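You operate a simulated robot arm through the tools that you are given. There is no shell and no other tool. Be economical: measure what you need, move in short steps, check, and stop when the job is done.

The job below is to be done with a simulated two-armed robot. You get a single attempt, and the scene is never put back.

TASK
Tip the sugar lumps into the stone mortar, hold it steady and pound them fine.
Fine: cup and pestle go back. Set down upright: wooden pestle.

Only the result counts: the job must be done as asked and must still hold three seconds after the hand-in. Knocking over, shifting, dropping, spilling or breaking anything else fails it.

THE ROBOT
Two 6-joint arms with two-finger parallel grippers on one trunk, on a base that drives. Base frame: it is fixed to the floor where the robot stands at the start and does not move with it; the origin is under the middle of the robot, x ahead of it, y to its left, z up; the surface under the hand at the start is at about z = 0.76. Lengths are in m, angles in rad, forces in N, time in s.
The left shoulder is at the start at [0.06, 0.187, 1.072], the right one opposite. With the tool pointing down near the work surface each hand reaches from about 0.24 to 0.62 m from the robot's upright axis, wherever it stands, measured 20 degrees to its own side. Payload 1.57 kg a hand.
Tool frame (each hand has its own): the origin (TCP) lies between the finger pads and is the grasp point; the fingertips stand 0.03 m ahead of it; z points along the fingers, y is the line along which they close. Largest opening 0.11 m; finger width 0.024, thickness 0.012; the body of the gripper, 0.048 by 0.112 m, starts 0.078 m behind the TCP.
Orientation is told as [roll, pitch, yaw] about the base's x, y, z axes, in that order, counted from this pose: with the fingers straight down and closing along the base's y, the tool's x points along the base's -x, its y along +y and its z along -z.

THE INTERFACE
- The arms move only by the tool nudge_tool. It takes "left_steps", "right_steps" or both (then of equal length, played together; a hand with none holds still); each is a list of rows, each an object (a shift or turn left out is 0, a gripper value left out holds the last) with "angular": the turn, a rotation vector about the tool's x, y, z in rad, a list of three; "slide": the shift along the tool's x, y, z in m, a list of three; "jaw": the closure, from 0 (fully open) to 1 (shut). In form: [{"angular": [rx, ry, rz], "slide": [tx, ty, tz], "jaw": jaw}, ...]. A call has 1 to 12 rows; each row shifts and turns the commanded pose from where the row before left it, along the tool's axes as they then stand. A row lasts 0.2 s, in which the tool goes at most 0.05 m and 0.15 rad; a call with a longer step from one row to the next is refused whole, and so is a gripper value outside its range. A pose out of reach is approached as far as the arm can. The call stops where the force on the tool passes 50 N (or 10 N more than at its start, if that is more) or the arm is blocked; 0.2 s more then pass. The fingers move at their own pace (about 0.153 m/s each) and stop on an object; they squeeze with about 27 N. The grip force told is the motor's: it shows also when the fingers shut on nothing. Time passes only in rows, and 0.2 s behind the last, so rows that do not move let the fingers close. It gives the time, the measured TCP pose, the force on the tool (base axes), the opening and the grip force at its end, in the units of the frame above (readings bear some noise), with the torque about the TCP (base axes, N m) and any sound that the robot's microphone picked up.
- Cameras (640 x 400 px; columns grow to the right, rows downward): "scene" is now at [0.0023, -0.0354, 1.6057]; the picture's right is [-0.50, -0.86, 0.00], its down [-0.71, 0.42, -0.56] and it looks along [0.49, -0.28, -0.83] (base axes); focal length 265 px, centre (320, 200). "left" rides on the left gripper at [0.07, -0.016, -0.141] in its tool frame; the picture's right is [0.23, 0.97, 0.00], its down [-0.85, 0.20, -0.48] and it looks along [-0.47, 0.11, 0.88] (tool axes); focal length 222 px, centre (320, 200). "right" rides on the right gripper at [0.07, 0.016, -0.141] in its tool frame; the picture's right is [-0.23, 0.97, 0.00], its down [-0.86, -0.20, -0.48] and it looks along [-0.47, -0.11, 0.88] (tool axes); focal length 222 px, centre (320, 200). There is no depth. A picture from a camera that has moved, and an enlarged one, comes with that camera's place and axes in the base frame and with its lens.
- snapshot(camera): a new picture of that camera. The clock stands still meanwhile.
- lift_body(by): slides the trunk up (or, below 0, down) by that many m; the arms and the scene camera ride with it, the base frame stays. It gives what a move gives, with no picture.
- drive_base(legs): drives the robot by 1 to 6 legs, each [ahead, left, turn to the left] in m, m and rad, along the robot's own axes; the way and the turn of a leg run together, so that a leg with both is an arc; at most 1.5 m and 3.142 rad a leg. The arms and the cameras ride along, it lands a little off, and it stops where it bumps. It gives what a move gives.
- pan_tilt(pan, tilt): turns the head with the scene camera to pan (to the left, within 1.501 rad either way) and tilt (down, from -0.506 to 1.204), counted from straight ahead of the robot. It gives what a move gives.
- close_up(camera, box): a new picture of the part [left, top, right, bottom] of that camera's present view, enlarged. The clock stands still meanwhile.
- finish_job(): hands the job in; it is judged then, once.

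Go step by step. Nothing tells you exact positions but the pictures and the camera data: compare them with the known pose of the tool, close in by small moves and look again before you grip or let go. The budget is 120 turns and 92 pictures, counting those below and the enlarged ones. Unless the task says otherwise, let go and move clear before handing in, and close with one line.

The tools are called after ">>>" as a command line: name --argument value ..., lists and objects as JSON in quotes. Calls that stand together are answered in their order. nudge_tool: Moves the arms, as the interface text tells. Its arguments: {"type":"object","properties":{"left_steps":{"type":"array","items":{"type":"object","properties":{"angular":{"type":"array","items":{"type":"number"}},"slide":{"type":"array","items":{"type":"number"}},"jaw":{"type":"number"}}}},"right_steps":{"type":"array","items":{"type":"object","properties":{"angular":{"type":"array","items":{"type":"number"}},"slide":{"type":"array","items":{"type":"number"}},"jaw":{"type":"number"}}}}},"required":[]} The other tools are called the same way: lift_body (by) slides the trunk up or down; drive_base (legs) drives the base; pan_tilt (pan, tilt) turns the head that bears the scene camera; snapshot (camera) takes a picture; close_up (camera, box) takes an enlarged picture of a part of a camera's view; finish_job () hands the job in.

At the start:

```text
t: 0.0
left_tool_pos: [0.4045, -0.0303, 1.1894]
left_ee_rot: [0.0, 0.0, 0.0]
left_contact_force: [-0.5, 0.0, -0.2]
left_wrist_torque: [0.02, -0.01, -0.02]
left_grip_width: 0.1099
left_grip_force: 0.0
right_tool_pos: [0.255, -0.3933, 1.1476]
right_ee_rot: [0.001, 0.0, -0.001]
right_contact_force: [-0.1, -0.4, 0.3]
right_wrist_torque: [0.0, -0.02, 0.02]
right_grip_width: 0.1098
right_grip_force: 0.0
trunk travel left (down, up): [-0.7, 0.29]
robot x, y, heading: [-0.001, -0.0005, -0.002]
head pan, tilt: [-0.527, 0.972]
```

scene: 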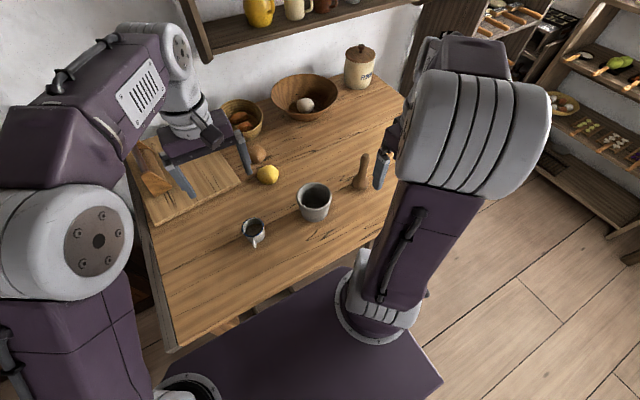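
right: 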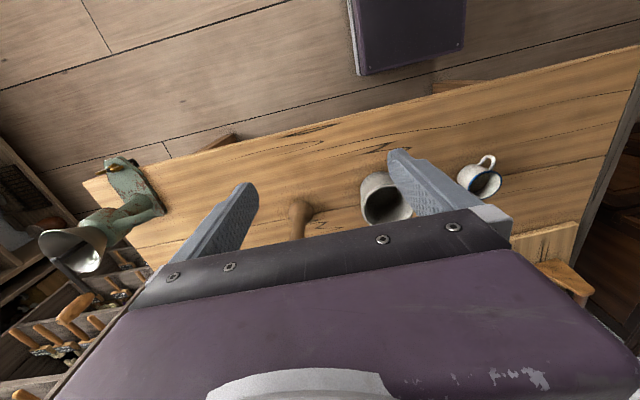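
left: 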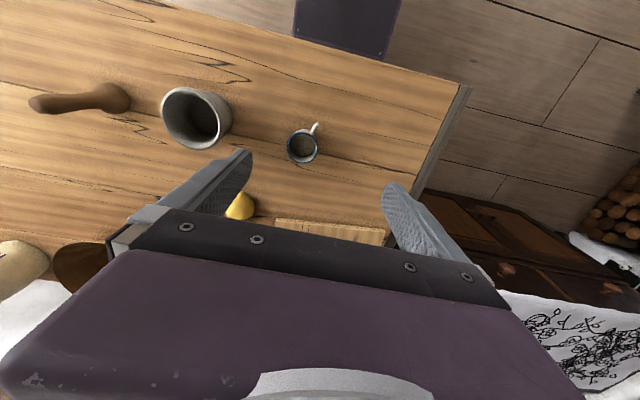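

The cup stands near (0.47,-0.03), the mortar near (0.45,-0.26), and the pestle near (0.47,-0.48). I'll look closer before moving.

>>> close_up --camera "scene" --box '[220, 140, 400, 260]'

>>> close_up --camera "left" --box '[0, 50, 400, 250]'

>>> close_up --camera "right" --box '[220, 120, 540, 270]'

```text
3.33 times, centred on (310, 200) of scene
camera zoom: at [0.0023, -0.0354, 1.6057], right [-0.5, -0.86, 0.0], down [-0.71, 0.42, -0.56], along [0.49, -0.28, -0.83], focal length 884 px, centre (353, 200)
```

zoom: 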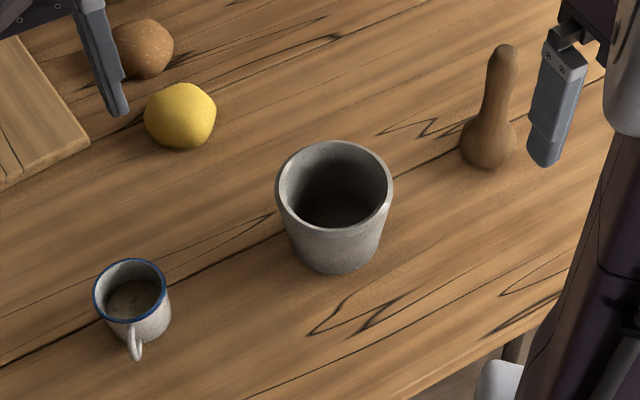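

```text
1.60 times, centred on (200, 150) of left
camera zoom: at [0.3344, -0.0461, 1.3307], right [-0.23, 0.97, 0.0], down [0.85, 0.2, 0.48], along [0.47, 0.11, -0.88], focal length 355 px, centre (512, 280)
```

zoom: 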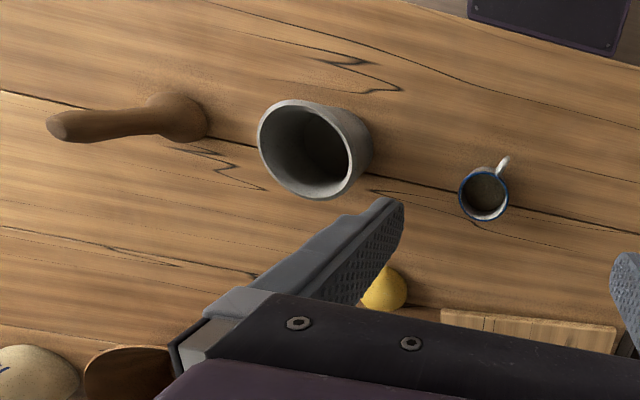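

```text
2.00 times, centred on (380, 195) of right
camera zoom: at [0.1847, -0.3774, 1.2889], right [0.23, 0.97, 0.0], down [0.86, -0.2, 0.48], along [0.47, -0.11, -0.88], focal length 444 px, centre (200, 210)
```

zoom: 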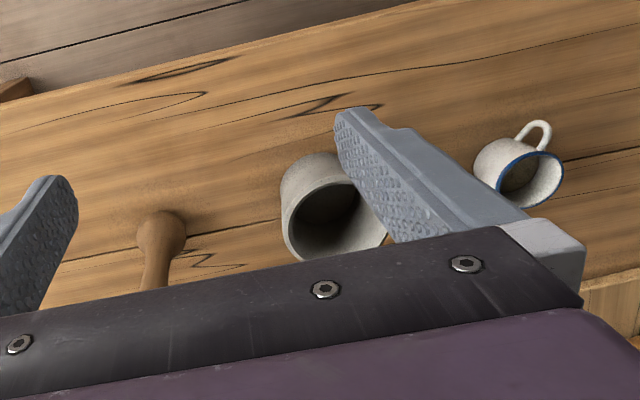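

The sugar seems to be in the enamel cup and the pestle stands upright on its bulb. I'll turn the left hand so its camera ends on top, ready to tilt it forward for a side grip on the cup.

>>> nudge_tool --left_steps '[{"angular": [0, 0, -0.1496]}, {"angular": [0, 0, -0.1496]}, {"angular": [0, 0, -0.1496]}, {"angular": [0, 0, -0.1496]}, {"angular": [0, 0, -0.1496]}, {"angular": [0, 0, -0.1496]}, {"angular": [0, 0, -0.1496]}, {"angular": [0, 0, -0.1496]}, {"angular": [0, 0, -0.1496]}, {"angular": [0, 0, -0.1496]}, {"angular": [0, 0, -0.1496]}, {"angular": [0, 0, -0.1496]}]'

>>> nudge_tool --left_steps '[{"angular": [0, 0, -0.1496]}, {"angular": [0, 0, -0.1496]}, {"angular": [0, 0, -0.1496]}, {"angular": [0, 0, -0.1496]}, {"angular": [0, 0, -0.1496]}, {"angular": [0, 0, -0.1496]}, {"angular": [0, 0, -0.1496]}, {"angular": [0, 0, -0.1496]}, {"angular": [0, 0, -0.1496]}]'

```text
t: 2.6
left_tool_pos: [0.4053, -0.0301, 1.189]
left_ee_rot: [-0.001, 0.002, 1.798]
left_contact_force: [0.0, 0.4, 0.8]
left_wrist_torque: [-0.03, 0.0, -0.01]
left_grip_width: 0.1098
left_grip_force: 0.2
right_tool_pos: [0.2538, -0.3941, 1.1465]
right_ee_rot: [-0.001, 0.001, 0.0]
right_contact_force: [0.0, -0.1, -0.3]
right_wrist_torque: [0.0, 0.02, -0.01]
right_grip_width: 0.1098
right_grip_force: 0.0
trunk travel left (down, up): [-0.7, 0.29]
robot x, y, heading: [0.0004, 0.0016, -0.001]
head pan, tilt: [-0.527, 0.972]
```

```text
t: 4.6
left_tool_pos: [0.4446, 0.224, 1.1714]
left_ee_rot: [0.025, 0.006, 3.12]
left_contact_force: [0.8, -1.2, 0.0]
left_wrist_torque: [-0.02, -0.01, -0.02]
left_grip_width: 0.1098
left_grip_force: 0.1
left hand out of reach, approached as far as the arm can: row 5, 6, 7, 8, 9
right_tool_pos: [0.2542, -0.3925, 1.148]
right_ee_rot: [-0.001, 0.0, 0.0]
right_contact_force: [0.8, 1.0, -0.1]
right_wrist_torque: [-0.06, 0.04, 0.02]
right_grip_width: 0.1099
right_grip_force: 0.0
trunk travel left (down, up): [-0.7, 0.29]
robot x, y, heading: [0.0019, 0.002, -0.001]
head pan, tilt: [-0.527, 0.972]
```

The flip is near a joint limit (the hand drifted left). I'll tilt forward and see whether reach improves.

>>> nudge_tool --left_steps '[{"angular": [0, 0.14, 0]}, {"angular": [0, 0.14, 0]}, {"angular": [0, 0.14, 0]}, {"angular": [0, 0.14, 0]}, {"angular": [0, 0.14, 0]}, {"angular": [0, 0.14, 0]}, {"angular": [0, 0.14, 0]}, {"angular": [0, 0.14, 0]}]'

>>> snapshot --camera "scene"

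```text
t: 6.4
left_tool_pos: [0.4425, 0.2095, 1.1667]
left_ee_rot: [0.086, 0.915, -3.133]
left_contact_force: [0.4, 0.0, 0.0]
left_wrist_torque: [0.01, 0.03, 0.02]
left_grip_width: 0.1102
left_grip_force: 0.1
left hand out of reach, approached as far as the arm can: row 1, 7, 8
right_tool_pos: [0.2555, -0.3929, 1.1467]
right_ee_rot: [0.001, 0.0, 0.001]
right_contact_force: [-0.5, -0.3, 0.8]
right_wrist_torque: [0.01, -0.02, -0.02]
right_grip_width: 0.1101
right_grip_force: 0.0
trunk travel left (down, up): [-0.7, 0.29]
robot x, y, heading: [0.0005, -0.0024, -0.0]
head pan, tilt: [-0.527, 0.972]
```

```text
85 pictures are left
camera scene: at [0.002, -0.0354, 1.6057], right [-0.5, -0.86, 0.0], down [-0.71, 0.42, -0.56], along [0.49, -0.28, -0.83], focal length 265 px, centre (320, 200)
```

scene: 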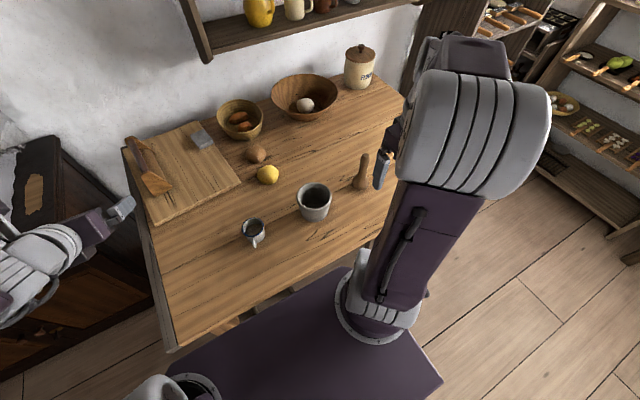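

The left arm is folded awkwardly at that yaw. I'll bring the heading back about 50 degrees, for a diagonal approach that also avoids the cup handle.

>>> nudge_tool --left_steps '[{"angular": [-0.107, 0, 0.083]}, {"angular": [-0.107, 0, 0.083]}, {"angular": [-0.107, 0, 0.083]}, {"angular": [-0.107, 0, 0.083]}, {"angular": [-0.107, 0, 0.083]}, {"angular": [-0.107, 0, 0.083]}, {"angular": [-0.107, 0, 0.083]}, {}]'

```text
t: 8.2
left_tool_pos: [0.4425, 0.2074, 1.1666]
left_ee_rot: [0.044, 0.958, 2.167]
left_contact_force: [-0.3, 0.2, -0.1]
left_wrist_torque: [0.02, 0.01, 0.03]
left_grip_width: 0.1102
left_grip_force: 0.1
right_tool_pos: [0.2541, -0.3944, 1.1461]
right_ee_rot: [0.0, -0.001, -0.001]
right_contact_force: [-0.4, -0.4, -0.4]
right_wrist_torque: [0.0, -0.01, 0.02]
right_grip_width: 0.1098
right_grip_force: 0.1
trunk travel left (down, up): [-0.7, 0.29]
robot x, y, heading: [-0.0002, 0.0021, 0.002]
head pan, tilt: [-0.527, 0.972]
```

Reach is fine here. Next I'll flatten the tilt to about 20 degrees below horizontal and move down to a stand-off from the cup.

>>> nudge_tool --left_steps '[{"angular": [0, 0.121, 0]}, {"angular": [0, 0.121, 0]}, {"slide": [-0.029, 0.0183, 0.025]}, {"slide": [-0.029, 0.0183, 0.025]}, {"slide": [-0.029, 0.0183, 0.025]}, {"slide": [-0.029, 0.0183, 0.025]}, {"slide": [-0.029, 0.0183, 0.025]}, {"slide": [-0.029, 0.0183, 0.025]}]'

>>> snapshot --camera "left"

>>> snapshot --camera "scene"

```text
t: 10.0
left_tool_pos: [0.3898, 0.0834, 0.9511]
left_ee_rot: [0.069, 1.196, 2.197]
left_contact_force: [0.0, 0.4, -0.6]
left_wrist_torque: [0.01, 0.0, 0.0]
left_grip_width: 0.1098
left_grip_force: 0.1
right_tool_pos: [0.2568, -0.3936, 1.147]
right_ee_rot: [0.001, 0.001, -0.001]
right_contact_force: [-0.3, -0.2, -0.4]
right_wrist_torque: [0.0, 0.02, -0.03]
right_grip_width: 0.1099
right_grip_force: 0.1
trunk travel left (down, up): [-0.7, 0.29]
robot x, y, heading: [0.0021, -0.0031, 0.003]
head pan, tilt: [-0.527, 0.972]
```

```text
84 pictures are left
camera left: at [0.3472, 0.1824, 1.0686], right [-0.78, -0.59, 0.24], down [-0.59, 0.53, -0.62], along [0.24, -0.62, -0.75], focal length 222 px, centre (320, 200)
```

left: 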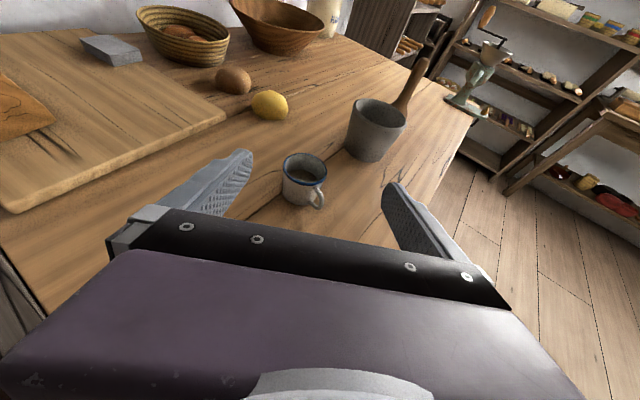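

```text
83 pictures are left
camera scene: at [0.0036, -0.0355, 1.6057], right [-0.5, -0.86, 0.0], down [-0.71, 0.42, -0.56], along [0.49, -0.28, -0.83], focal length 265 px, centre (320, 200)
```

scene: 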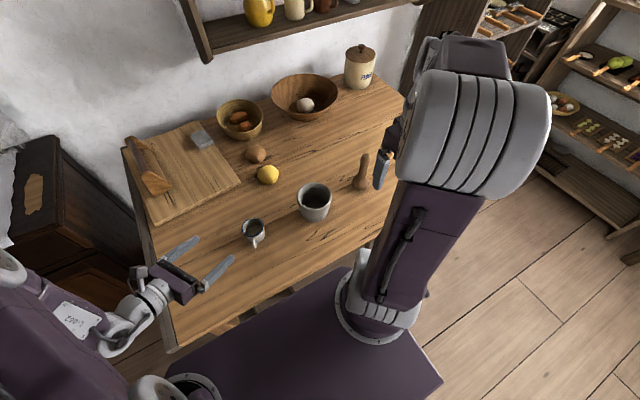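

The hand is well placed. I'll triangulate the cup more precisely with enlarged views.

>>> close_up --camera "left" --box '[240, 80, 440, 220]'

>>> close_up --camera "scene" --box '[225, 205, 285, 255]'

```text
2.86 times, centred on (340, 150) of left
camera zoom: at [0.3472, 0.1824, 1.0686], right [-0.78, -0.59, 0.24], down [-0.59, 0.53, -0.62], along [0.24, -0.62, -0.75], focal length 635 px, centre (263, 343)
```

zoom: 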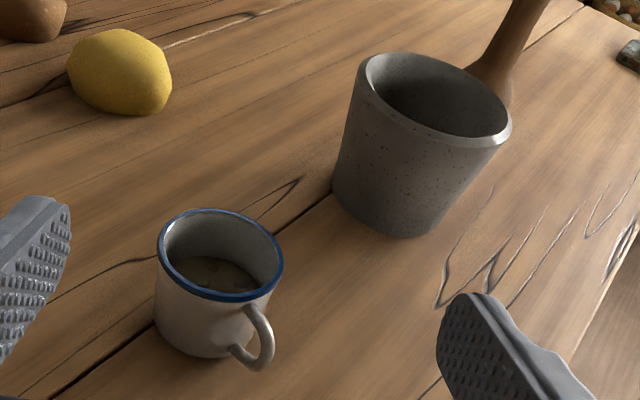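

```text
8.00 times, centred on (255, 230) of scene
camera zoom: at [0.0036, -0.0355, 1.6057], right [-0.5, -0.86, 0.0], down [-0.71, 0.42, -0.56], along [0.49, -0.28, -0.83], focal length 2122 px, centre (840, -40)
```

zoom: 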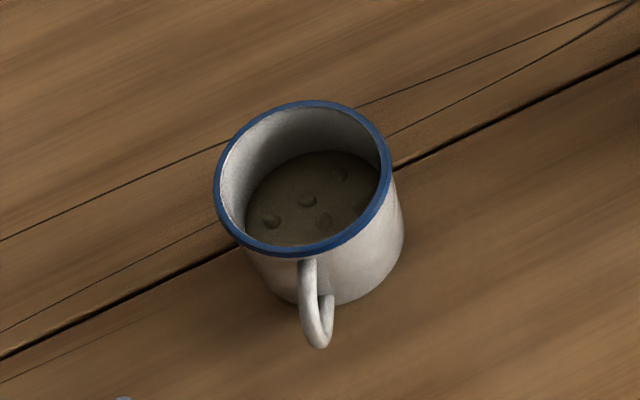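

The cup axis is at (0.483,-0.052), rim at z≈0.823, radius 0.036, and the handle points along -x. I need a straighter approach to clear the handle, so I'm yawing the hand toward +x and checking reach.

>>> nudge_tool --left_steps '[{"angular": [0.122, 0, -0.041]}, {"angular": [0.122, 0, -0.041]}, {"angular": [0.122, 0, -0.041]}, {"angular": [0.122, 0, -0.041]}, {}]'

```text
t: 11.2
left_tool_pos: [0.4162, 0.0883, 0.9277]
left_ee_rot: [-0.002, 1.193, 2.647]
left_contact_force: [0.5, -0.3, -0.6]
left_wrist_torque: [0.01, -0.03, -0.02]
left_grip_width: 0.1101
left_grip_force: 0.1
left hand out of reach, approached as far as the arm can: row 2, 3, 4
right_tool_pos: [0.2546, -0.3923, 1.1472]
right_ee_rot: [0.001, 0.0, 0.001]
right_contact_force: [-0.6, 1.1, -0.2]
right_wrist_torque: [-0.02, 0.01, 0.0]
right_grip_width: 0.1101
right_grip_force: 0.1
trunk travel left (down, up): [-0.7, 0.29]
robot x, y, heading: [0.0052, -0.0026, 0.003]
head pan, tilt: [-0.527, 0.972]
```

Orientation was reached and only the near-reach limit pushed the hand outward. I'll move to hover over the cup, then lower straight down around it.

>>> nudge_tool --left_steps '[{"slide": [0.012, 0.023, 0.029]}, {"slide": [0.012, 0.023, 0.029]}, {"slide": [0.012, 0.023, 0.029]}, {"slide": [0.012, 0.023, 0.029]}, {}]'

>>> snapshot --camera "left"

>>> snapshot --camera "scene"

```text
t: 12.4
left_tool_pos: [0.5027, 0.024, 0.9279]
left_ee_rot: [0.015, 1.194, 2.646]
left_contact_force: [-0.2, -0.3, -0.9]
left_wrist_torque: [0.0, -0.01, -0.02]
left_grip_width: 0.1102
left_grip_force: 0.1
left hand out of reach, approached as far as the arm can: row 2, 3, 4
right_tool_pos: [0.2539, -0.3932, 1.1473]
right_ee_rot: [-0.001, -0.001, -0.001]
right_contact_force: [0.1, 0.2, 0.2]
right_wrist_torque: [0.01, 0.0, 0.02]
right_grip_width: 0.1097
right_grip_force: 0.0
trunk travel left (down, up): [-0.7, 0.29]
robot x, y, heading: [-0.001, 0.0006, -0.001]
head pan, tilt: [-0.527, 0.972]
```

```text
80 pictures are left
camera left: at [0.4175, 0.0903, 1.0453], right [-0.4, -0.89, 0.22], down [-0.76, 0.19, -0.62], along [0.51, -0.41, -0.76], focal length 222 px, centre (320, 200)
```

left: 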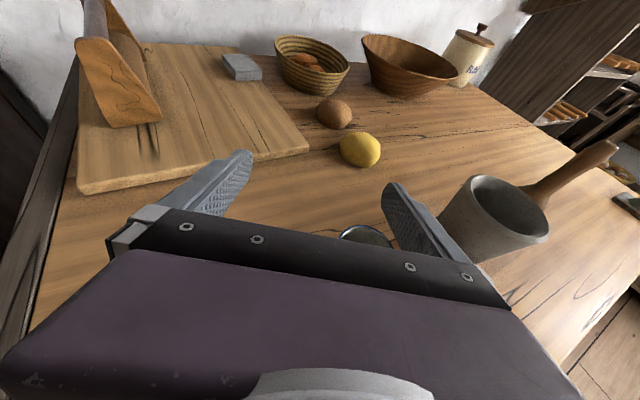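

```text
79 pictures are left
camera scene: at [0.0021, -0.0344, 1.6057], right [-0.5, -0.86, 0.0], down [-0.71, 0.41, -0.56], along [0.49, -0.28, -0.83], focal length 265 px, centre (320, 200)
```

scene: 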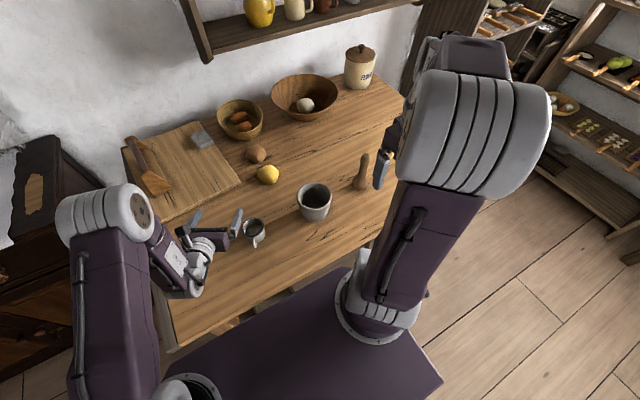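

At this yaw the arm can't come further right. Shifting the base right would center the work for both arms, so I'll check the floor clearance around the table legs.

>>> pan_tilt --pan -0.9 --tilt 1.1

>>> snapshot --camera "scene"

>>> snapshot --camera "right"

```text
t: 13.2
left_tool_pos: [0.5022, 0.0224, 0.9287]
left_ee_rot: [0.012, 1.194, 2.646]
left_contact_force: [0.2, 0.3, 0.2]
left_wrist_torque: [0.01, 0.0, 0.03]
left_grip_width: 0.11
left_grip_force: 0.2
right_tool_pos: [0.254, -0.3939, 1.1466]
right_ee_rot: [0.002, -0.001, 0.0]
right_contact_force: [0.6, 0.5, -0.2]
right_wrist_torque: [0.01, 0.02, 0.02]
right_grip_width: 0.1098
right_grip_force: 0.1
trunk travel left (down, up): [-0.7, 0.29]
robot x, y, heading: [-0.0, -0.003, -0.001]
head pan, tilt: [-0.901, 1.1]
```

```text
78 pictures are left
camera scene: at [-0.0199, -0.0491, 1.5971], right [-0.78, -0.62, 0.0], down [-0.55, 0.7, -0.45], along [0.28, -0.36, -0.89], focal length 265 px, centre (320, 200)
```

scene: 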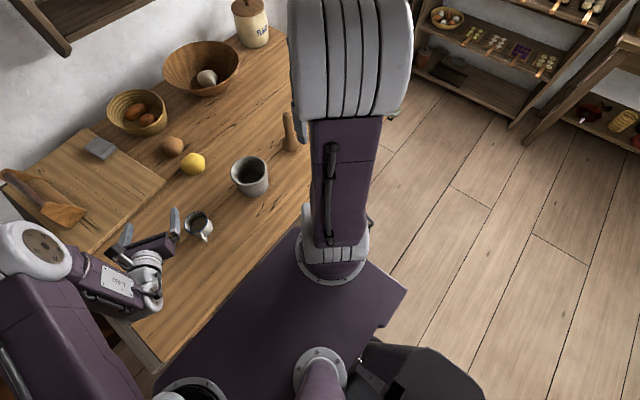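

```text
77 pictures are left
camera right: at [0.1848, -0.3776, 1.2888], right [0.23, 0.97, 0.0], down [0.86, -0.2, 0.48], along [0.47, -0.11, -0.88], focal length 222 px, centre (320, 200)
```

right: 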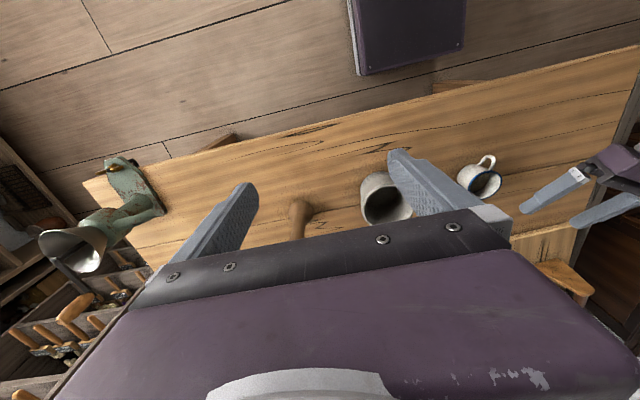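

The floor to the right is clear and the base sits in front of the table. I'm driving 0.13 m to the right.

>>> drive_base --legs '[[0, -0.13, 0]]'

```text
t: 14.5
left_tool_pos: [0.5017, -0.1062, 0.9279]
left_ee_rot: [0.017, 1.194, 2.647]
left_contact_force: [-0.7, 0.2, 0.2]
left_wrist_torque: [0.01, 0.05, 0.01]
left_grip_width: 0.1098
left_grip_force: 0.3
right_tool_pos: [0.2553, -0.5234, 1.1473]
right_ee_rot: [-0.001, 0.0, 0.001]
right_contact_force: [-0.5, 0.6, 0.1]
right_wrist_torque: [0.01, 0.01, -0.01]
right_grip_width: 0.1099
right_grip_force: 0.0
trunk travel left (down, up): [-0.7, 0.29]
robot x, y, heading: [0.002, -0.1312, 0.005]
head pan, tilt: [-0.901, 1.1]
```

The drive landed well. I'll align over the cup axis and lower partway.

>>> nudge_tool --left_steps '[{"slide": [-0.007, -0.0194, -0.02]}, {"slide": [-0.007, -0.0194, -0.02], "angular": [0.015, 0, 0]}, {"slide": [-0.028, 0, 0.011]}, {"slide": [-0.028, 0, 0.011]}, {}]'

>>> snapshot --camera "left"

>>> close_up --camera "scene" --box '[60, 120, 300, 320]'

```text
t: 15.7
left_tool_pos: [0.4825, -0.0547, 0.8695]
left_ee_rot: [-0.002, 1.195, 2.642]
left_contact_force: [-0.2, 0.6, 0.0]
left_wrist_torque: [-0.02, 0.0, 0.0]
left_grip_width: 0.1099
left_grip_force: 0.2
right_tool_pos: [0.2535, -0.5245, 1.1481]
right_ee_rot: [-0.001, -0.001, 0.0]
right_contact_force: [-1.0, -0.3, -0.4]
right_wrist_torque: [0.02, -0.01, -0.01]
right_grip_width: 0.1101
right_grip_force: 0.0
trunk travel left (down, up): [-0.7, 0.29]
robot x, y, heading: [-0.0017, -0.1316, 0.001]
head pan, tilt: [-0.901, 1.1]
```

```text
76 pictures are left
camera left: at [0.3968, 0.0106, 0.9869], right [-0.39, -0.9, 0.21], down [-0.76, 0.19, -0.62], along [0.52, -0.4, -0.76], focal length 222 px, centre (320, 200)
```

left: 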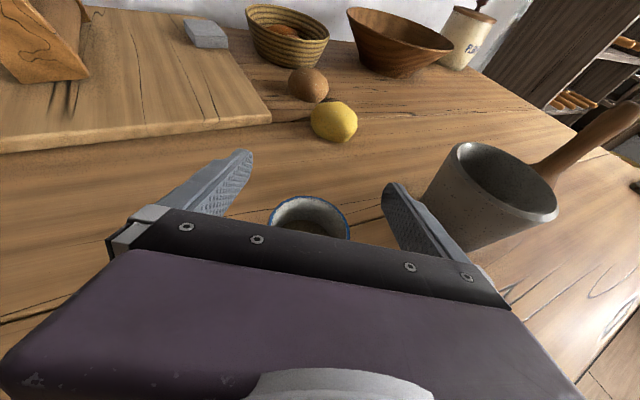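

```text
2.00 times, centred on (180, 220) of scene
camera zoom: at [-0.0207, -0.1807, 1.5971], right [-0.78, -0.62, 0.0], down [-0.55, 0.7, -0.45], along [0.28, -0.36, -0.89], focal length 530 px, centre (600, 160)
```

zoom: 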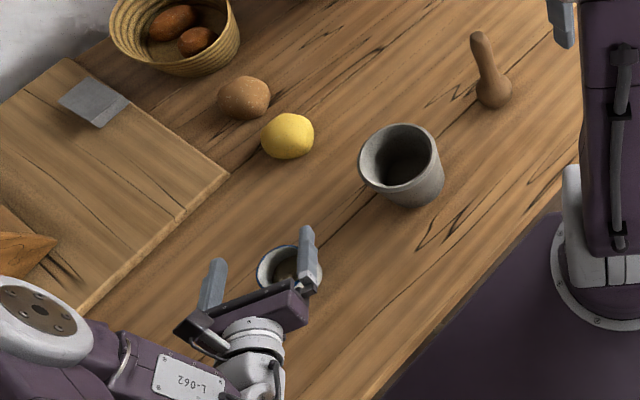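

The cup is centered between the fingers to within a few mm. I'll lower to z≈0.79 and look.

>>> nudge_tool --left_steps '[{"slide": [-0.0246, 0, 0.0098]}, {"slide": [-0.0246, 0, 0.0098]}, {"slide": [-0.0246, 0, 0.0098]}, {}]'

>>> snapshot --camera "left"

>>> close_up --camera "scene" --box '[60, 180, 220, 300]'

```text
t: 16.7
left_tool_pos: [0.4828, -0.0547, 0.7891]
left_ee_rot: [0.0, 1.194, 2.643]
left_contact_force: [-0.2, -0.7, -0.6]
left_wrist_torque: [0.03, 0.01, -0.03]
left_grip_width: 0.1099
left_grip_force: 0.1
right_tool_pos: [0.2562, -0.5252, 1.148]
right_ee_rot: [-0.001, 0.0, 0.0]
right_contact_force: [-0.3, -0.6, 0.6]
right_wrist_torque: [-0.01, 0.03, 0.01]
right_grip_width: 0.11
right_grip_force: 0.0
trunk travel left (down, up): [-0.7, 0.29]
robot x, y, heading: [-0.0012, -0.1286, 0.001]
head pan, tilt: [-0.901, 1.1]
```

```text
74 pictures are left
camera left: at [0.3974, 0.0103, 0.9059], right [-0.39, -0.9, 0.21], down [-0.76, 0.19, -0.62], along [0.52, -0.4, -0.76], focal length 222 px, centre (320, 200)
```

left: 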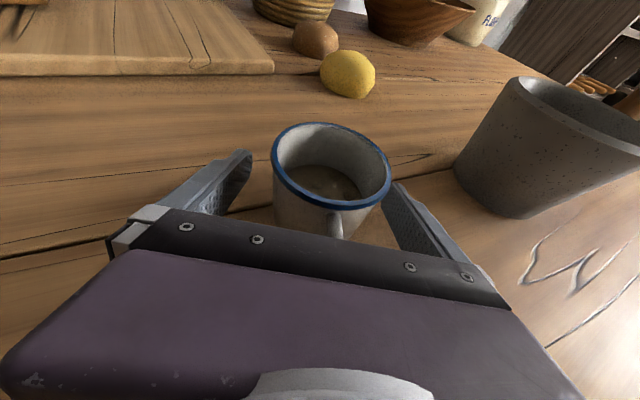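

```text
3.33 times, centred on (140, 240) of scene
camera zoom: at [-0.0203, -0.1803, 1.5971], right [-0.78, -0.62, 0.0], down [-0.55, 0.7, -0.45], along [0.28, -0.36, -0.89], focal length 884 px, centre (920, 67)
```

zoom: 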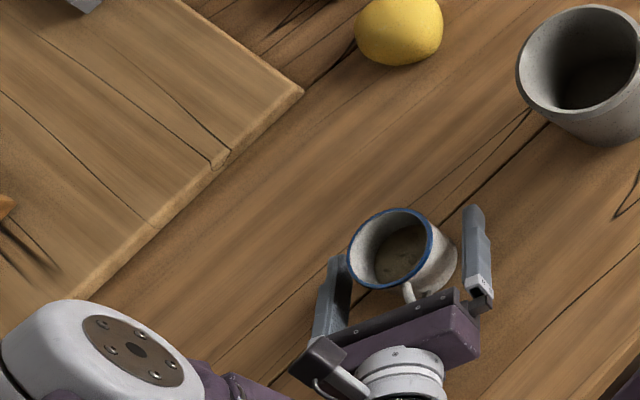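

The fingers straddle the cup with the handle clear of both. Closing.

>>> nudge_tool --left_steps '[{"jaw": 0.3}, {"jaw": 1}, {"jaw": 1}, {"jaw": 1}]'

>>> snapshot --camera "left"

```text
t: 17.7
left_tool_pos: [0.4842, -0.0542, 0.7886]
left_ee_rot: [-0.002, 1.194, 2.643]
left_contact_force: [0.0, 0.1, -0.9]
left_wrist_torque: [0.03, -0.02, -0.04]
left_grip_width: 0.0674
left_grip_force: 26.7
right_tool_pos: [0.2553, -0.5245, 1.1468]
right_ee_rot: [0.0, 0.001, 0.001]
right_contact_force: [0.0, 0.1, -0.3]
right_wrist_torque: [-0.02, -0.01, 0.03]
right_grip_width: 0.11
right_grip_force: 0.0
trunk travel left (down, up): [-0.7, 0.29]
robot x, y, heading: [-0.003, -0.1297, -0.003]
head pan, tilt: [-0.901, 1.1]
```

```text
72 pictures are left
camera left: at [0.3976, 0.0103, 0.906], right [-0.39, -0.9, 0.21], down [-0.76, 0.19, -0.62], along [0.52, -0.4, -0.76], focal length 222 px, centre (320, 200)
```

left: 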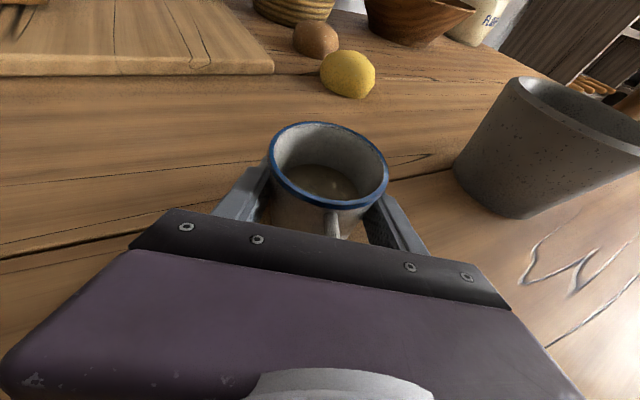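

The cup is held (width 0.067). Lifting it straight up.

>>> nudge_tool --left_steps '[{"slide": [0.0316, 0, -0.0125]}, {"slide": [0.0316, 0, -0.0125]}, {"slide": [0.0316, 0, -0.0125]}, {"slide": [0.0316, 0, -0.0125]}, {"slide": [0.0316, 0, -0.0125]}, {"slide": [0.0316, 0, -0.0125]}, {}]'

>>> snapshot --camera "left"

>>> snapshot --camera "scene"

```text
t: 19.3
left_tool_pos: [0.4842, -0.0546, 0.9917]
left_ee_rot: [0.002, 1.192, 2.646]
left_contact_force: [-0.4, 0.9, -0.1]
left_wrist_torque: [0.02, 0.02, -0.02]
left_grip_width: 0.0678
left_grip_force: 27.0
right_tool_pos: [0.2545, -0.525, 1.1466]
right_ee_rot: [0.002, -0.002, -0.001]
right_contact_force: [0.5, -0.2, -1.1]
right_wrist_torque: [-0.03, 0.02, -0.04]
right_grip_width: 0.1097
right_grip_force: 0.1
trunk travel left (down, up): [-0.7, 0.29]
robot x, y, heading: [-0.0012, -0.1315, -0.001]
head pan, tilt: [-0.901, 1.1]
```

```text
71 pictures are left
camera left: at [0.3986, 0.011, 1.1095], right [-0.39, -0.9, 0.21], down [-0.76, 0.19, -0.62], along [0.51, -0.4, -0.76], focal length 222 px, centre (320, 200)
```

left: 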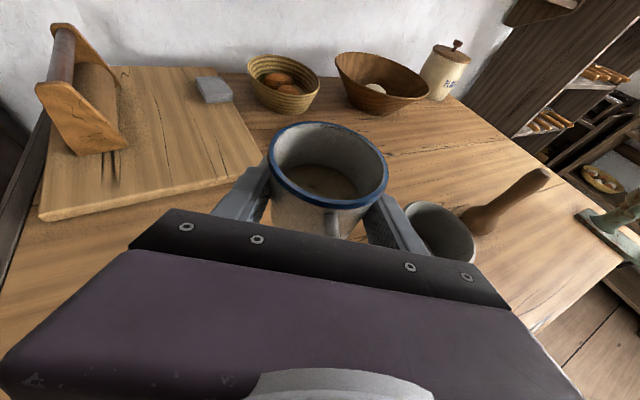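

```text
70 pictures are left
camera scene: at [-0.0194, -0.1801, 1.5971], right [-0.78, -0.62, 0.0], down [-0.55, 0.7, -0.45], along [0.28, -0.36, -0.89], focal length 265 px, centre (320, 200)
```

scene: 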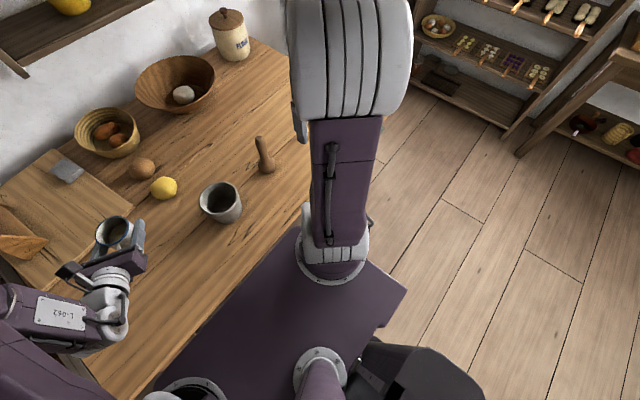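

The cup is up with its contents intact. I'll aim the head at the mortar for a precise fix before pouring.

>>> pan_tilt --pan -0.2 --tilt 0.95

>>> snapshot --camera "scene"

>>> close_up --camera "scene" --box '[260, 140, 420, 240]'

```text
t: 20.4
left_tool_pos: [0.485, -0.0535, 0.9924]
left_ee_rot: [-0.001, 1.192, 2.645]
left_contact_force: [0.4, 0.0, -0.5]
left_wrist_torque: [0.0, 0.01, 0.01]
left_grip_width: 0.0674
left_grip_force: 27.5
right_tool_pos: [0.2548, -0.5245, 1.1477]
right_ee_rot: [-0.002, 0.0, -0.001]
right_contact_force: [0.1, 1.1, 0.5]
right_wrist_torque: [0.02, -0.04, 0.02]
right_grip_width: 0.11
right_grip_force: 0.1
trunk travel left (down, up): [-0.7, 0.29]
robot x, y, heading: [-0.0014, -0.1284, -0.003]
head pan, tilt: [-0.201, 0.949]
```

```text
69 pictures are left
camera scene: at [0.0121, -0.1454, 1.6073], right [-0.2, -0.98, 0.0], down [-0.8, 0.16, -0.58], along [0.57, -0.12, -0.81], focal length 265 px, centre (320, 200)
```

scene: 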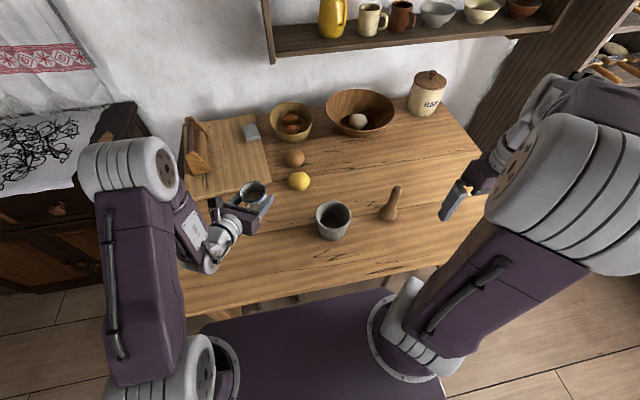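

```text
4.00 times, centred on (340, 190) of scene
camera zoom: at [0.0121, -0.1454, 1.6073], right [-0.2, -0.98, 0.0], down [-0.8, 0.16, -0.58], along [0.57, -0.12, -0.81], focal length 1061 px, centre (240, 240)
```

zoom: 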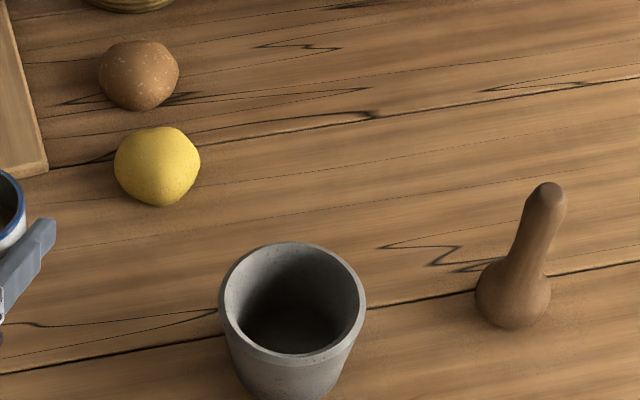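

Refined fixes: mortar axis ≈ (0.458,-0.280), rim z≈0.87, and pestle ≈ (0.477,-0.491), top z≈0.95. I'll yaw the hand to a more comfortable heading and carry the cup to the mortar.

>>> nudge_tool --left_steps '[{"angular": [-0.1277, 0, 0.0507]}, {"angular": [-0.1277, 0, 0.0507]}, {"angular": [-0.1277, 0, 0.0507]}, {"angular": [-0.1277, 0, 0.0507]}, {"slide": [0.0077, 0.0192, 0.0315]}, {"slide": [0.0077, 0.0192, 0.0315]}, {"slide": [0.0077, 0.0192, 0.0315]}, {"slide": [0.0077, 0.0192, 0.0315]}, {"slide": [0.0077, 0.0192, 0.0315]}, {"slide": [0.0077, 0.0192, 0.0315]}, {}]'

>>> snapshot --camera "scene"

```text
t: 22.8
left_tool_pos: [0.4812, -0.2781, 0.9679]
left_ee_rot: [0.002, 1.192, 2.097]
left_contact_force: [0.1, -0.5, -0.8]
left_wrist_torque: [-0.01, -0.03, -0.04]
left_grip_width: 0.0674
left_grip_force: 26.9
right_tool_pos: [0.2553, -0.5243, 1.1464]
right_ee_rot: [0.001, -0.001, 0.001]
right_contact_force: [0.0, -0.4, -0.2]
right_wrist_torque: [0.03, 0.0, 0.01]
right_grip_width: 0.1101
right_grip_force: 0.1
trunk travel left (down, up): [-0.7, 0.29]
robot x, y, heading: [-0.0004, -0.1286, -0.003]
head pan, tilt: [-0.201, 0.949]
```

```text
67 pictures are left
camera scene: at [0.0122, -0.1446, 1.6073], right [-0.2, -0.98, 0.0], down [-0.8, 0.16, -0.58], along [0.57, -0.12, -0.81], focal length 265 px, centre (320, 200)
```

scene: 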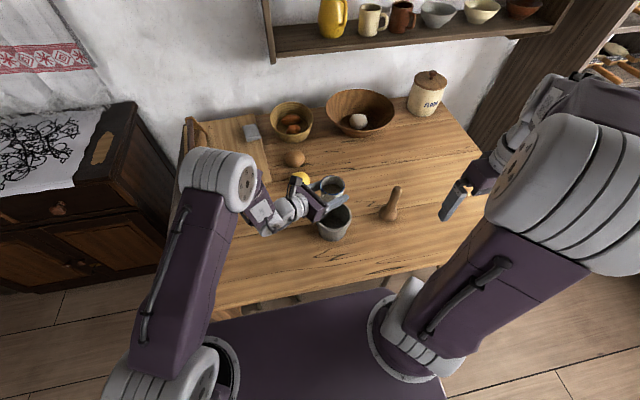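

In place above the mortar. I'll tip about the finger axis partway and check alignment.

>>> nudge_tool --left_steps '[{"angular": [0, 0, 0.13]}, {"angular": [0, 0, 0.13]}, {"angular": [0, 0, 0.13]}, {"angular": [0, 0, 0.13]}, {"angular": [0, 0, 0.13]}, {"angular": [0, 0, 0.13]}, {"angular": [0, 0, 0.13]}, {"angular": [0, 0, 0.13]}]'

>>> close_up --camera "scene" --box '[260, 150, 420, 250]'

```text
t: 24.6
left_tool_pos: [0.4817, -0.2785, 0.9671]
left_ee_rot: [-1.141, 0.486, 0.737]
left_contact_force: [0.6, 0.2, -0.3]
left_wrist_torque: [0.05, 0.0, -0.01]
left_grip_width: 0.0674
left_grip_force: 27.3
right_tool_pos: [0.254, -0.5248, 1.1476]
right_ee_rot: [0.001, 0.0, -0.001]
right_contact_force: [1.4, 0.6, -1.0]
right_wrist_torque: [0.0, 0.04, 0.0]
right_grip_width: 0.1102
right_grip_force: 0.0
trunk travel left (down, up): [-0.7, 0.29]
robot x, y, heading: [0.0011, -0.1281, 0.001]
head pan, tilt: [-0.201, 0.949]
```

```text
4.00 times, centred on (340, 200) of scene
camera zoom: at [0.0121, -0.1454, 1.6073], right [-0.2, -0.98, 0.0], down [-0.8, 0.16, -0.58], along [0.57, -0.12, -0.81], focal length 1061 px, centre (240, 200)
```

zoom: 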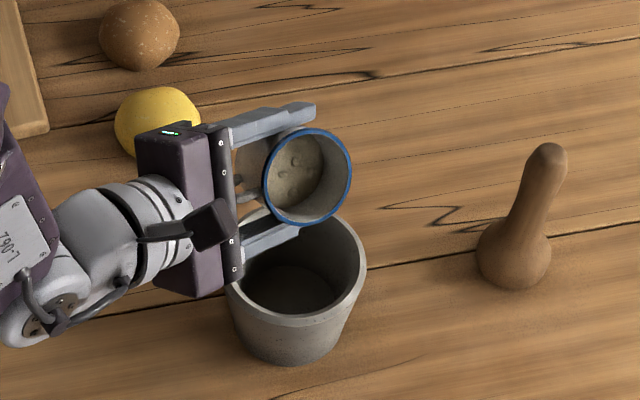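

The lip is over the mortar mouth. Continuing the tip.

>>> nudge_tool --left_steps '[{"angular": [0, 0, 0.12]}, {"angular": [0, 0, 0.12]}, {"angular": [0, 0, 0.12]}, {"angular": [0, 0, 0.12]}, {"angular": [0, 0, 0.12]}]'

>>> close_up --camera "scene" --box '[260, 150, 420, 250]'

>>> nudge_tool --left_steps '[{"angular": [0, 0, 0.12]}, {"angular": [0, 0, 0.12]}, {"angular": [0, 0, 0.12]}, {"angular": [0, 0, 0.12]}, {"angular": [0, 0, 0.12]}, {"angular": [0, 0, 0.12]}, {}, {}]'

>>> close_up --camera "scene" --box '[260, 150, 420, 250]'

```text
t: 25.8
left_tool_pos: [0.4819, -0.277, 0.9665]
left_ee_rot: [-1.192, -0.066, 0.498]
left_contact_force: [0.0, 0.7, -0.9]
left_wrist_torque: [0.01, 0.02, 0.01]
left_grip_width: 0.0673
left_grip_force: 27.1
right_tool_pos: [0.2549, -0.5236, 1.147]
right_ee_rot: [0.001, 0.0, 0.0]
right_contact_force: [0.3, 0.4, -0.7]
right_wrist_torque: [-0.01, -0.01, -0.02]
right_grip_width: 0.11
right_grip_force: 0.0
trunk travel left (down, up): [-0.7, 0.29]
robot x, y, heading: [-0.0005, -0.1329, -0.001]
head pan, tilt: [-0.201, 0.949]
```

```text
4.00 times, centred on (340, 200) of scene
camera zoom: at [0.0121, -0.1454, 1.6073], right [-0.2, -0.98, 0.0], down [-0.8, 0.16, -0.58], along [0.57, -0.12, -0.81], focal length 1061 px, centre (240, 200)
```

zoom: 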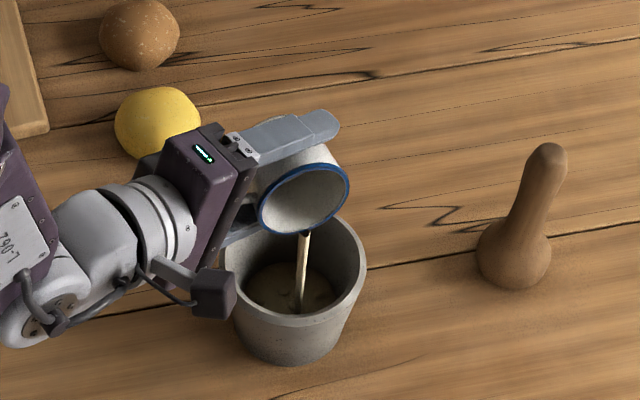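

```text
t: 27.6
left_tool_pos: [0.4817, -0.278, 0.967]
left_ee_rot: [-1.057, -0.724, 0.167]
left_contact_force: [-0.8, -0.3, -1.6]
left_wrist_torque: [0.02, -0.03, 0.0]
left_grip_width: 0.0677
left_grip_force: 27.3
right_tool_pos: [0.254, -0.5252, 1.1473]
right_ee_rot: [-0.001, 0.0, 0.0]
right_contact_force: [-0.1, -0.2, 0.3]
right_wrist_torque: [-0.01, 0.02, 0.01]
right_grip_width: 0.1101
right_grip_force: 0.0
trunk travel left (down, up): [-0.7, 0.29]
robot x, y, heading: [0.0026, -0.1323, -0.001]
head pan, tilt: [-0.201, 0.949]
```

```text
4.00 times, centred on (340, 200) of scene
camera zoom: at [0.0121, -0.1454, 1.6073], right [-0.2, -0.98, 0.0], down [-0.8, 0.16, -0.58], along [0.57, -0.12, -0.81], focal length 1061 px, centre (240, 200)
```

zoom: 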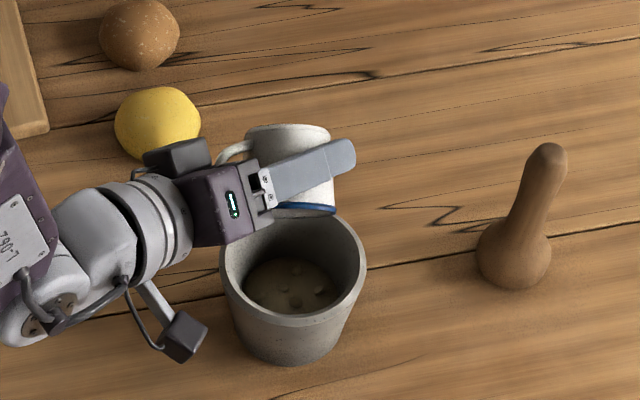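

The sugar is landing in the mortar. I'll tip a bit further and wait so the cup empties fully.

>>> nudge_tool --left_steps '[{"angular": [0, 0, 0.12]}, {"angular": [0, 0, 0.12]}, {}, {}, {}, {}, {}]'

>>> nudge_tool --left_steps '[{"angular": [0, 0, -0.13]}, {"angular": [0, 0, -0.13]}, {"angular": [0, 0, -0.13]}, {"angular": [0, 0, -0.13]}, {"angular": [0, 0, -0.13]}, {"angular": [0, 0, -0.13]}, {"angular": [0, 0, -0.13]}, {"angular": [0, 0, -0.13]}, {"angular": [0, 0, -0.13]}, {"angular": [0, 0, -0.13]}]'

>>> nudge_tool --left_steps '[{"angular": [0, 0, -0.13]}, {"angular": [0, 0, -0.13]}, {"angular": [0, 0, -0.13]}, {"angular": [0, 0, -0.13]}, {"angular": [0, 0, -0.13]}, {"angular": [0, 0, -0.13]}, {"angular": [0, 0, -0.13]}, {"angular": [0, 0, -0.13]}, {"angular": [0, 0, -0.13]}, {"angular": [0, 0, -0.13]}]'

>>> snapshot --camera "left"

```text
t: 29.2
left_tool_pos: [0.4822, -0.2771, 0.9675]
left_ee_rot: [-0.913, -0.923, -0.025]
left_contact_force: [0.3, 0.3, -1.2]
left_wrist_torque: [0.05, -0.03, 0.0]
left_grip_width: 0.0673
left_grip_force: 27.0
right_tool_pos: [0.255, -0.5249, 1.1456]
right_ee_rot: [-0.001, 0.0, 0.0]
right_contact_force: [0.1, -0.3, 0.8]
right_wrist_torque: [0.02, -0.01, -0.04]
right_grip_width: 0.1102
right_grip_force: 0.1
trunk travel left (down, up): [-0.7, 0.29]
robot x, y, heading: [-0.0027, -0.1294, 0.0]
head pan, tilt: [-0.201, 0.949]
```

```text
t: 31.4
left_tool_pos: [0.4813, -0.2798, 0.9665]
left_ee_rot: [-1.179, 0.254, 0.63]
left_contact_force: [0.0, 0.4, -1.3]
left_wrist_torque: [0.01, -0.02, 0.02]
left_grip_width: 0.0677
left_grip_force: 27.0
right_tool_pos: [0.254, -0.5246, 1.1474]
right_ee_rot: [-0.002, 0.0, 0.0]
right_contact_force: [0.2, 0.0, 0.1]
right_wrist_torque: [-0.03, 0.01, -0.01]
right_grip_width: 0.1101
right_grip_force: 0.0
trunk travel left (down, up): [-0.7, 0.29]
robot x, y, heading: [-0.0006, -0.1287, 0.002]
head pan, tilt: [-0.201, 0.949]
```

```text
t: 33.6
left_tool_pos: [0.4816, -0.2777, 0.9678]
left_ee_rot: [0.004, 1.191, 2.101]
left_contact_force: [0.5, 0.8, -0.8]
left_wrist_torque: [0.02, 0.02, -0.01]
left_grip_width: 0.0672
left_grip_force: 27.0
right_tool_pos: [0.2558, -0.5247, 1.1469]
right_ee_rot: [0.0, 0.0, -0.001]
right_contact_force: [0.0, 0.1, 0.2]
right_wrist_torque: [-0.01, 0.0, -0.01]
right_grip_width: 0.1101
right_grip_force: 0.1
trunk travel left (down, up): [-0.7, 0.29]
robot x, y, heading: [0.0007, -0.1315, -0.003]
head pan, tilt: [-0.201, 0.949]
```

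```text
63 pictures are left
camera left: at [0.442, -0.1779, 1.084], right [-0.8, -0.56, 0.21], down [-0.56, 0.56, -0.62], along [0.23, -0.61, -0.76], focal length 222 px, centre (320, 200)
```

left: 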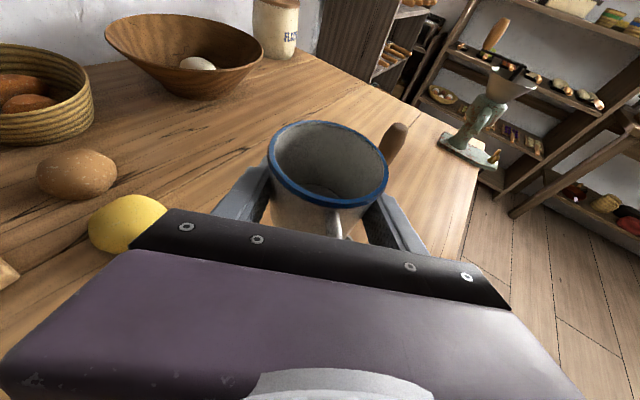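

The cup is empty and upright. I'll retrace the path back above its original spot.

>>> nudge_tool --left_steps '[{"slide": [-0.0077, -0.0192, -0.0315]}, {"slide": [-0.0077, -0.0192, -0.0315]}, {"slide": [-0.0077, -0.0192, -0.0315]}, {"slide": [-0.0077, -0.0192, -0.0315]}, {"slide": [-0.0077, -0.0192, -0.0315]}, {"slide": [-0.0077, -0.0192, -0.0315]}, {"angular": [0.1277, 0, -0.0507]}, {"angular": [0.1277, 0, -0.0507]}, {"angular": [0.1277, 0, -0.0507]}, {"angular": [0.1277, 0, -0.0507]}, {}]'

>>> close_up --camera "scene" --box '[200, 140, 420, 280]'

```text
t: 36.0
left_tool_pos: [0.4827, -0.0527, 0.9933]
left_ee_rot: [-0.002, 1.195, 2.646]
left_contact_force: [0.1, 0.5, -1.0]
left_wrist_torque: [-0.02, -0.02, 0.01]
left_grip_width: 0.0673
left_grip_force: 27.4
right_tool_pos: [0.2547, -0.5243, 1.1473]
right_ee_rot: [0.0, 0.0, 0.001]
right_contact_force: [1.0, 0.1, -0.5]
right_wrist_torque: [-0.04, 0.04, -0.02]
right_grip_width: 0.11
right_grip_force: 0.1
trunk travel left (down, up): [-0.7, 0.29]
robot x, y, heading: [-0.0021, -0.1287, -0.004]
head pan, tilt: [-0.201, 0.949]
```

```text
2.86 times, centred on (310, 210) of scene
camera zoom: at [0.0122, -0.1443, 1.6073], right [-0.2, -0.98, 0.0], down [-0.8, 0.16, -0.58], along [0.57, -0.12, -0.81], focal length 758 px, centre (349, 171)
```

zoom: 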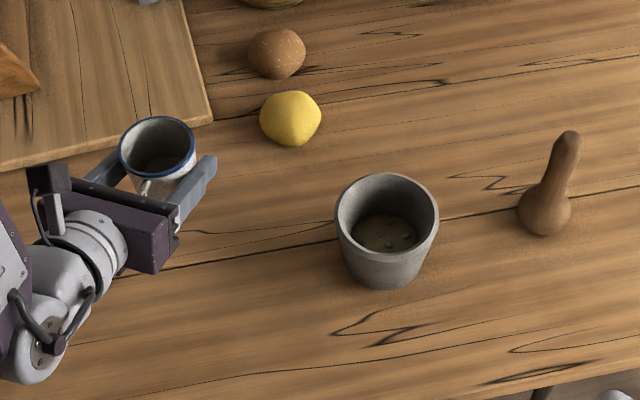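

No spill is visible. Lowering the cup to its place.

>>> nudge_tool --left_steps '[{"slide": [-0.0367, 0.0004, 0.0146]}, {"slide": [-0.0367, 0.0004, 0.0146]}, {"slide": [-0.0367, 0.0004, 0.0146]}, {"slide": [-0.0367, 0.0004, 0.0146]}, {"slide": [-0.0367, 0, 0.0146]}, {}]'

>>> nudge_tool --left_steps '[{"slide": [-0.003, 0, 0.0012]}, {}]'

```text
t: 37.4
left_tool_pos: [0.4825, -0.0534, 0.7944]
left_ee_rot: [-0.002, 1.194, 2.644]
left_contact_force: [-0.5, -0.7, -0.7]
left_wrist_torque: [-0.01, 0.01, 0.02]
left_grip_width: 0.0673
left_grip_force: 26.9
right_tool_pos: [0.2544, -0.5255, 1.1456]
right_ee_rot: [-0.001, -0.001, 0.001]
right_contact_force: [0.5, -0.7, -0.4]
right_wrist_torque: [0.04, -0.02, 0.01]
right_grip_width: 0.1102
right_grip_force: 0.1
trunk travel left (down, up): [-0.7, 0.29]
robot x, y, heading: [0.0019, -0.1298, 0.003]
head pan, tilt: [-0.201, 0.949]
```

```text
t: 38.0
left_tool_pos: [0.4829, -0.0547, 0.7927]
left_ee_rot: [-0.005, 1.194, 2.643]
left_contact_force: [0.1, -0.2, -1.3]
left_wrist_torque: [-0.01, -0.01, 0.03]
left_grip_width: 0.0673
left_grip_force: 27.0
right_tool_pos: [0.256, -0.5248, 1.1478]
right_ee_rot: [0.0, 0.001, 0.0]
right_contact_force: [-0.4, 0.1, -0.7]
right_wrist_torque: [0.0, 0.0, 0.01]
right_grip_width: 0.11
right_grip_force: 0.1
trunk travel left (down, up): [-0.7, 0.29]
robot x, y, heading: [0.0002, -0.1327, 0.001]
head pan, tilt: [-0.201, 0.949]
```

>>> nudge_tool --left_steps '[{"slide": [-0.0019, 0, 0.0007]}, {}]'

>>> nudge_tool --left_steps '[{"slide": [-0.0014, 0, 0.0006]}, {}]'

```text
t: 38.6
left_tool_pos: [0.4833, -0.054, 0.7914]
left_ee_rot: [-0.002, 1.193, 2.642]
left_contact_force: [-0.8, 0.2, -1.7]
left_wrist_torque: [0.01, -0.02, -0.02]
left_grip_width: 0.0672
left_grip_force: 26.9
right_tool_pos: [0.2557, -0.5246, 1.1469]
right_ee_rot: [-0.001, 0.0, 0.0]
right_contact_force: [1.5, -0.2, -0.1]
right_wrist_torque: [0.03, -0.01, 0.01]
right_grip_width: 0.1099
right_grip_force: 0.0
trunk travel left (down, up): [-0.7, 0.29]
robot x, y, heading: [0.0003, -0.1328, 0.001]
head pan, tilt: [-0.201, 0.949]
```

```text
t: 39.2
left_tool_pos: [0.4835, -0.0542, 0.7896]
left_ee_rot: [-0.003, 1.194, 2.642]
left_contact_force: [-0.3, 0.1, -1.4]
left_wrist_torque: [0.01, 0.01, -0.02]
left_grip_width: 0.0672
left_grip_force: 26.8
right_tool_pos: [0.254, -0.5253, 1.1468]
right_ee_rot: [-0.001, 0.0, -0.001]
right_contact_force: [0.6, -0.1, -0.2]
right_wrist_torque: [-0.02, 0.0, 0.01]
right_grip_width: 0.1103
right_grip_force: 0.0
trunk travel left (down, up): [-0.7, 0.29]
robot x, y, heading: [0.0011, -0.1301, -0.002]
head pan, tilt: [-0.201, 0.949]
```

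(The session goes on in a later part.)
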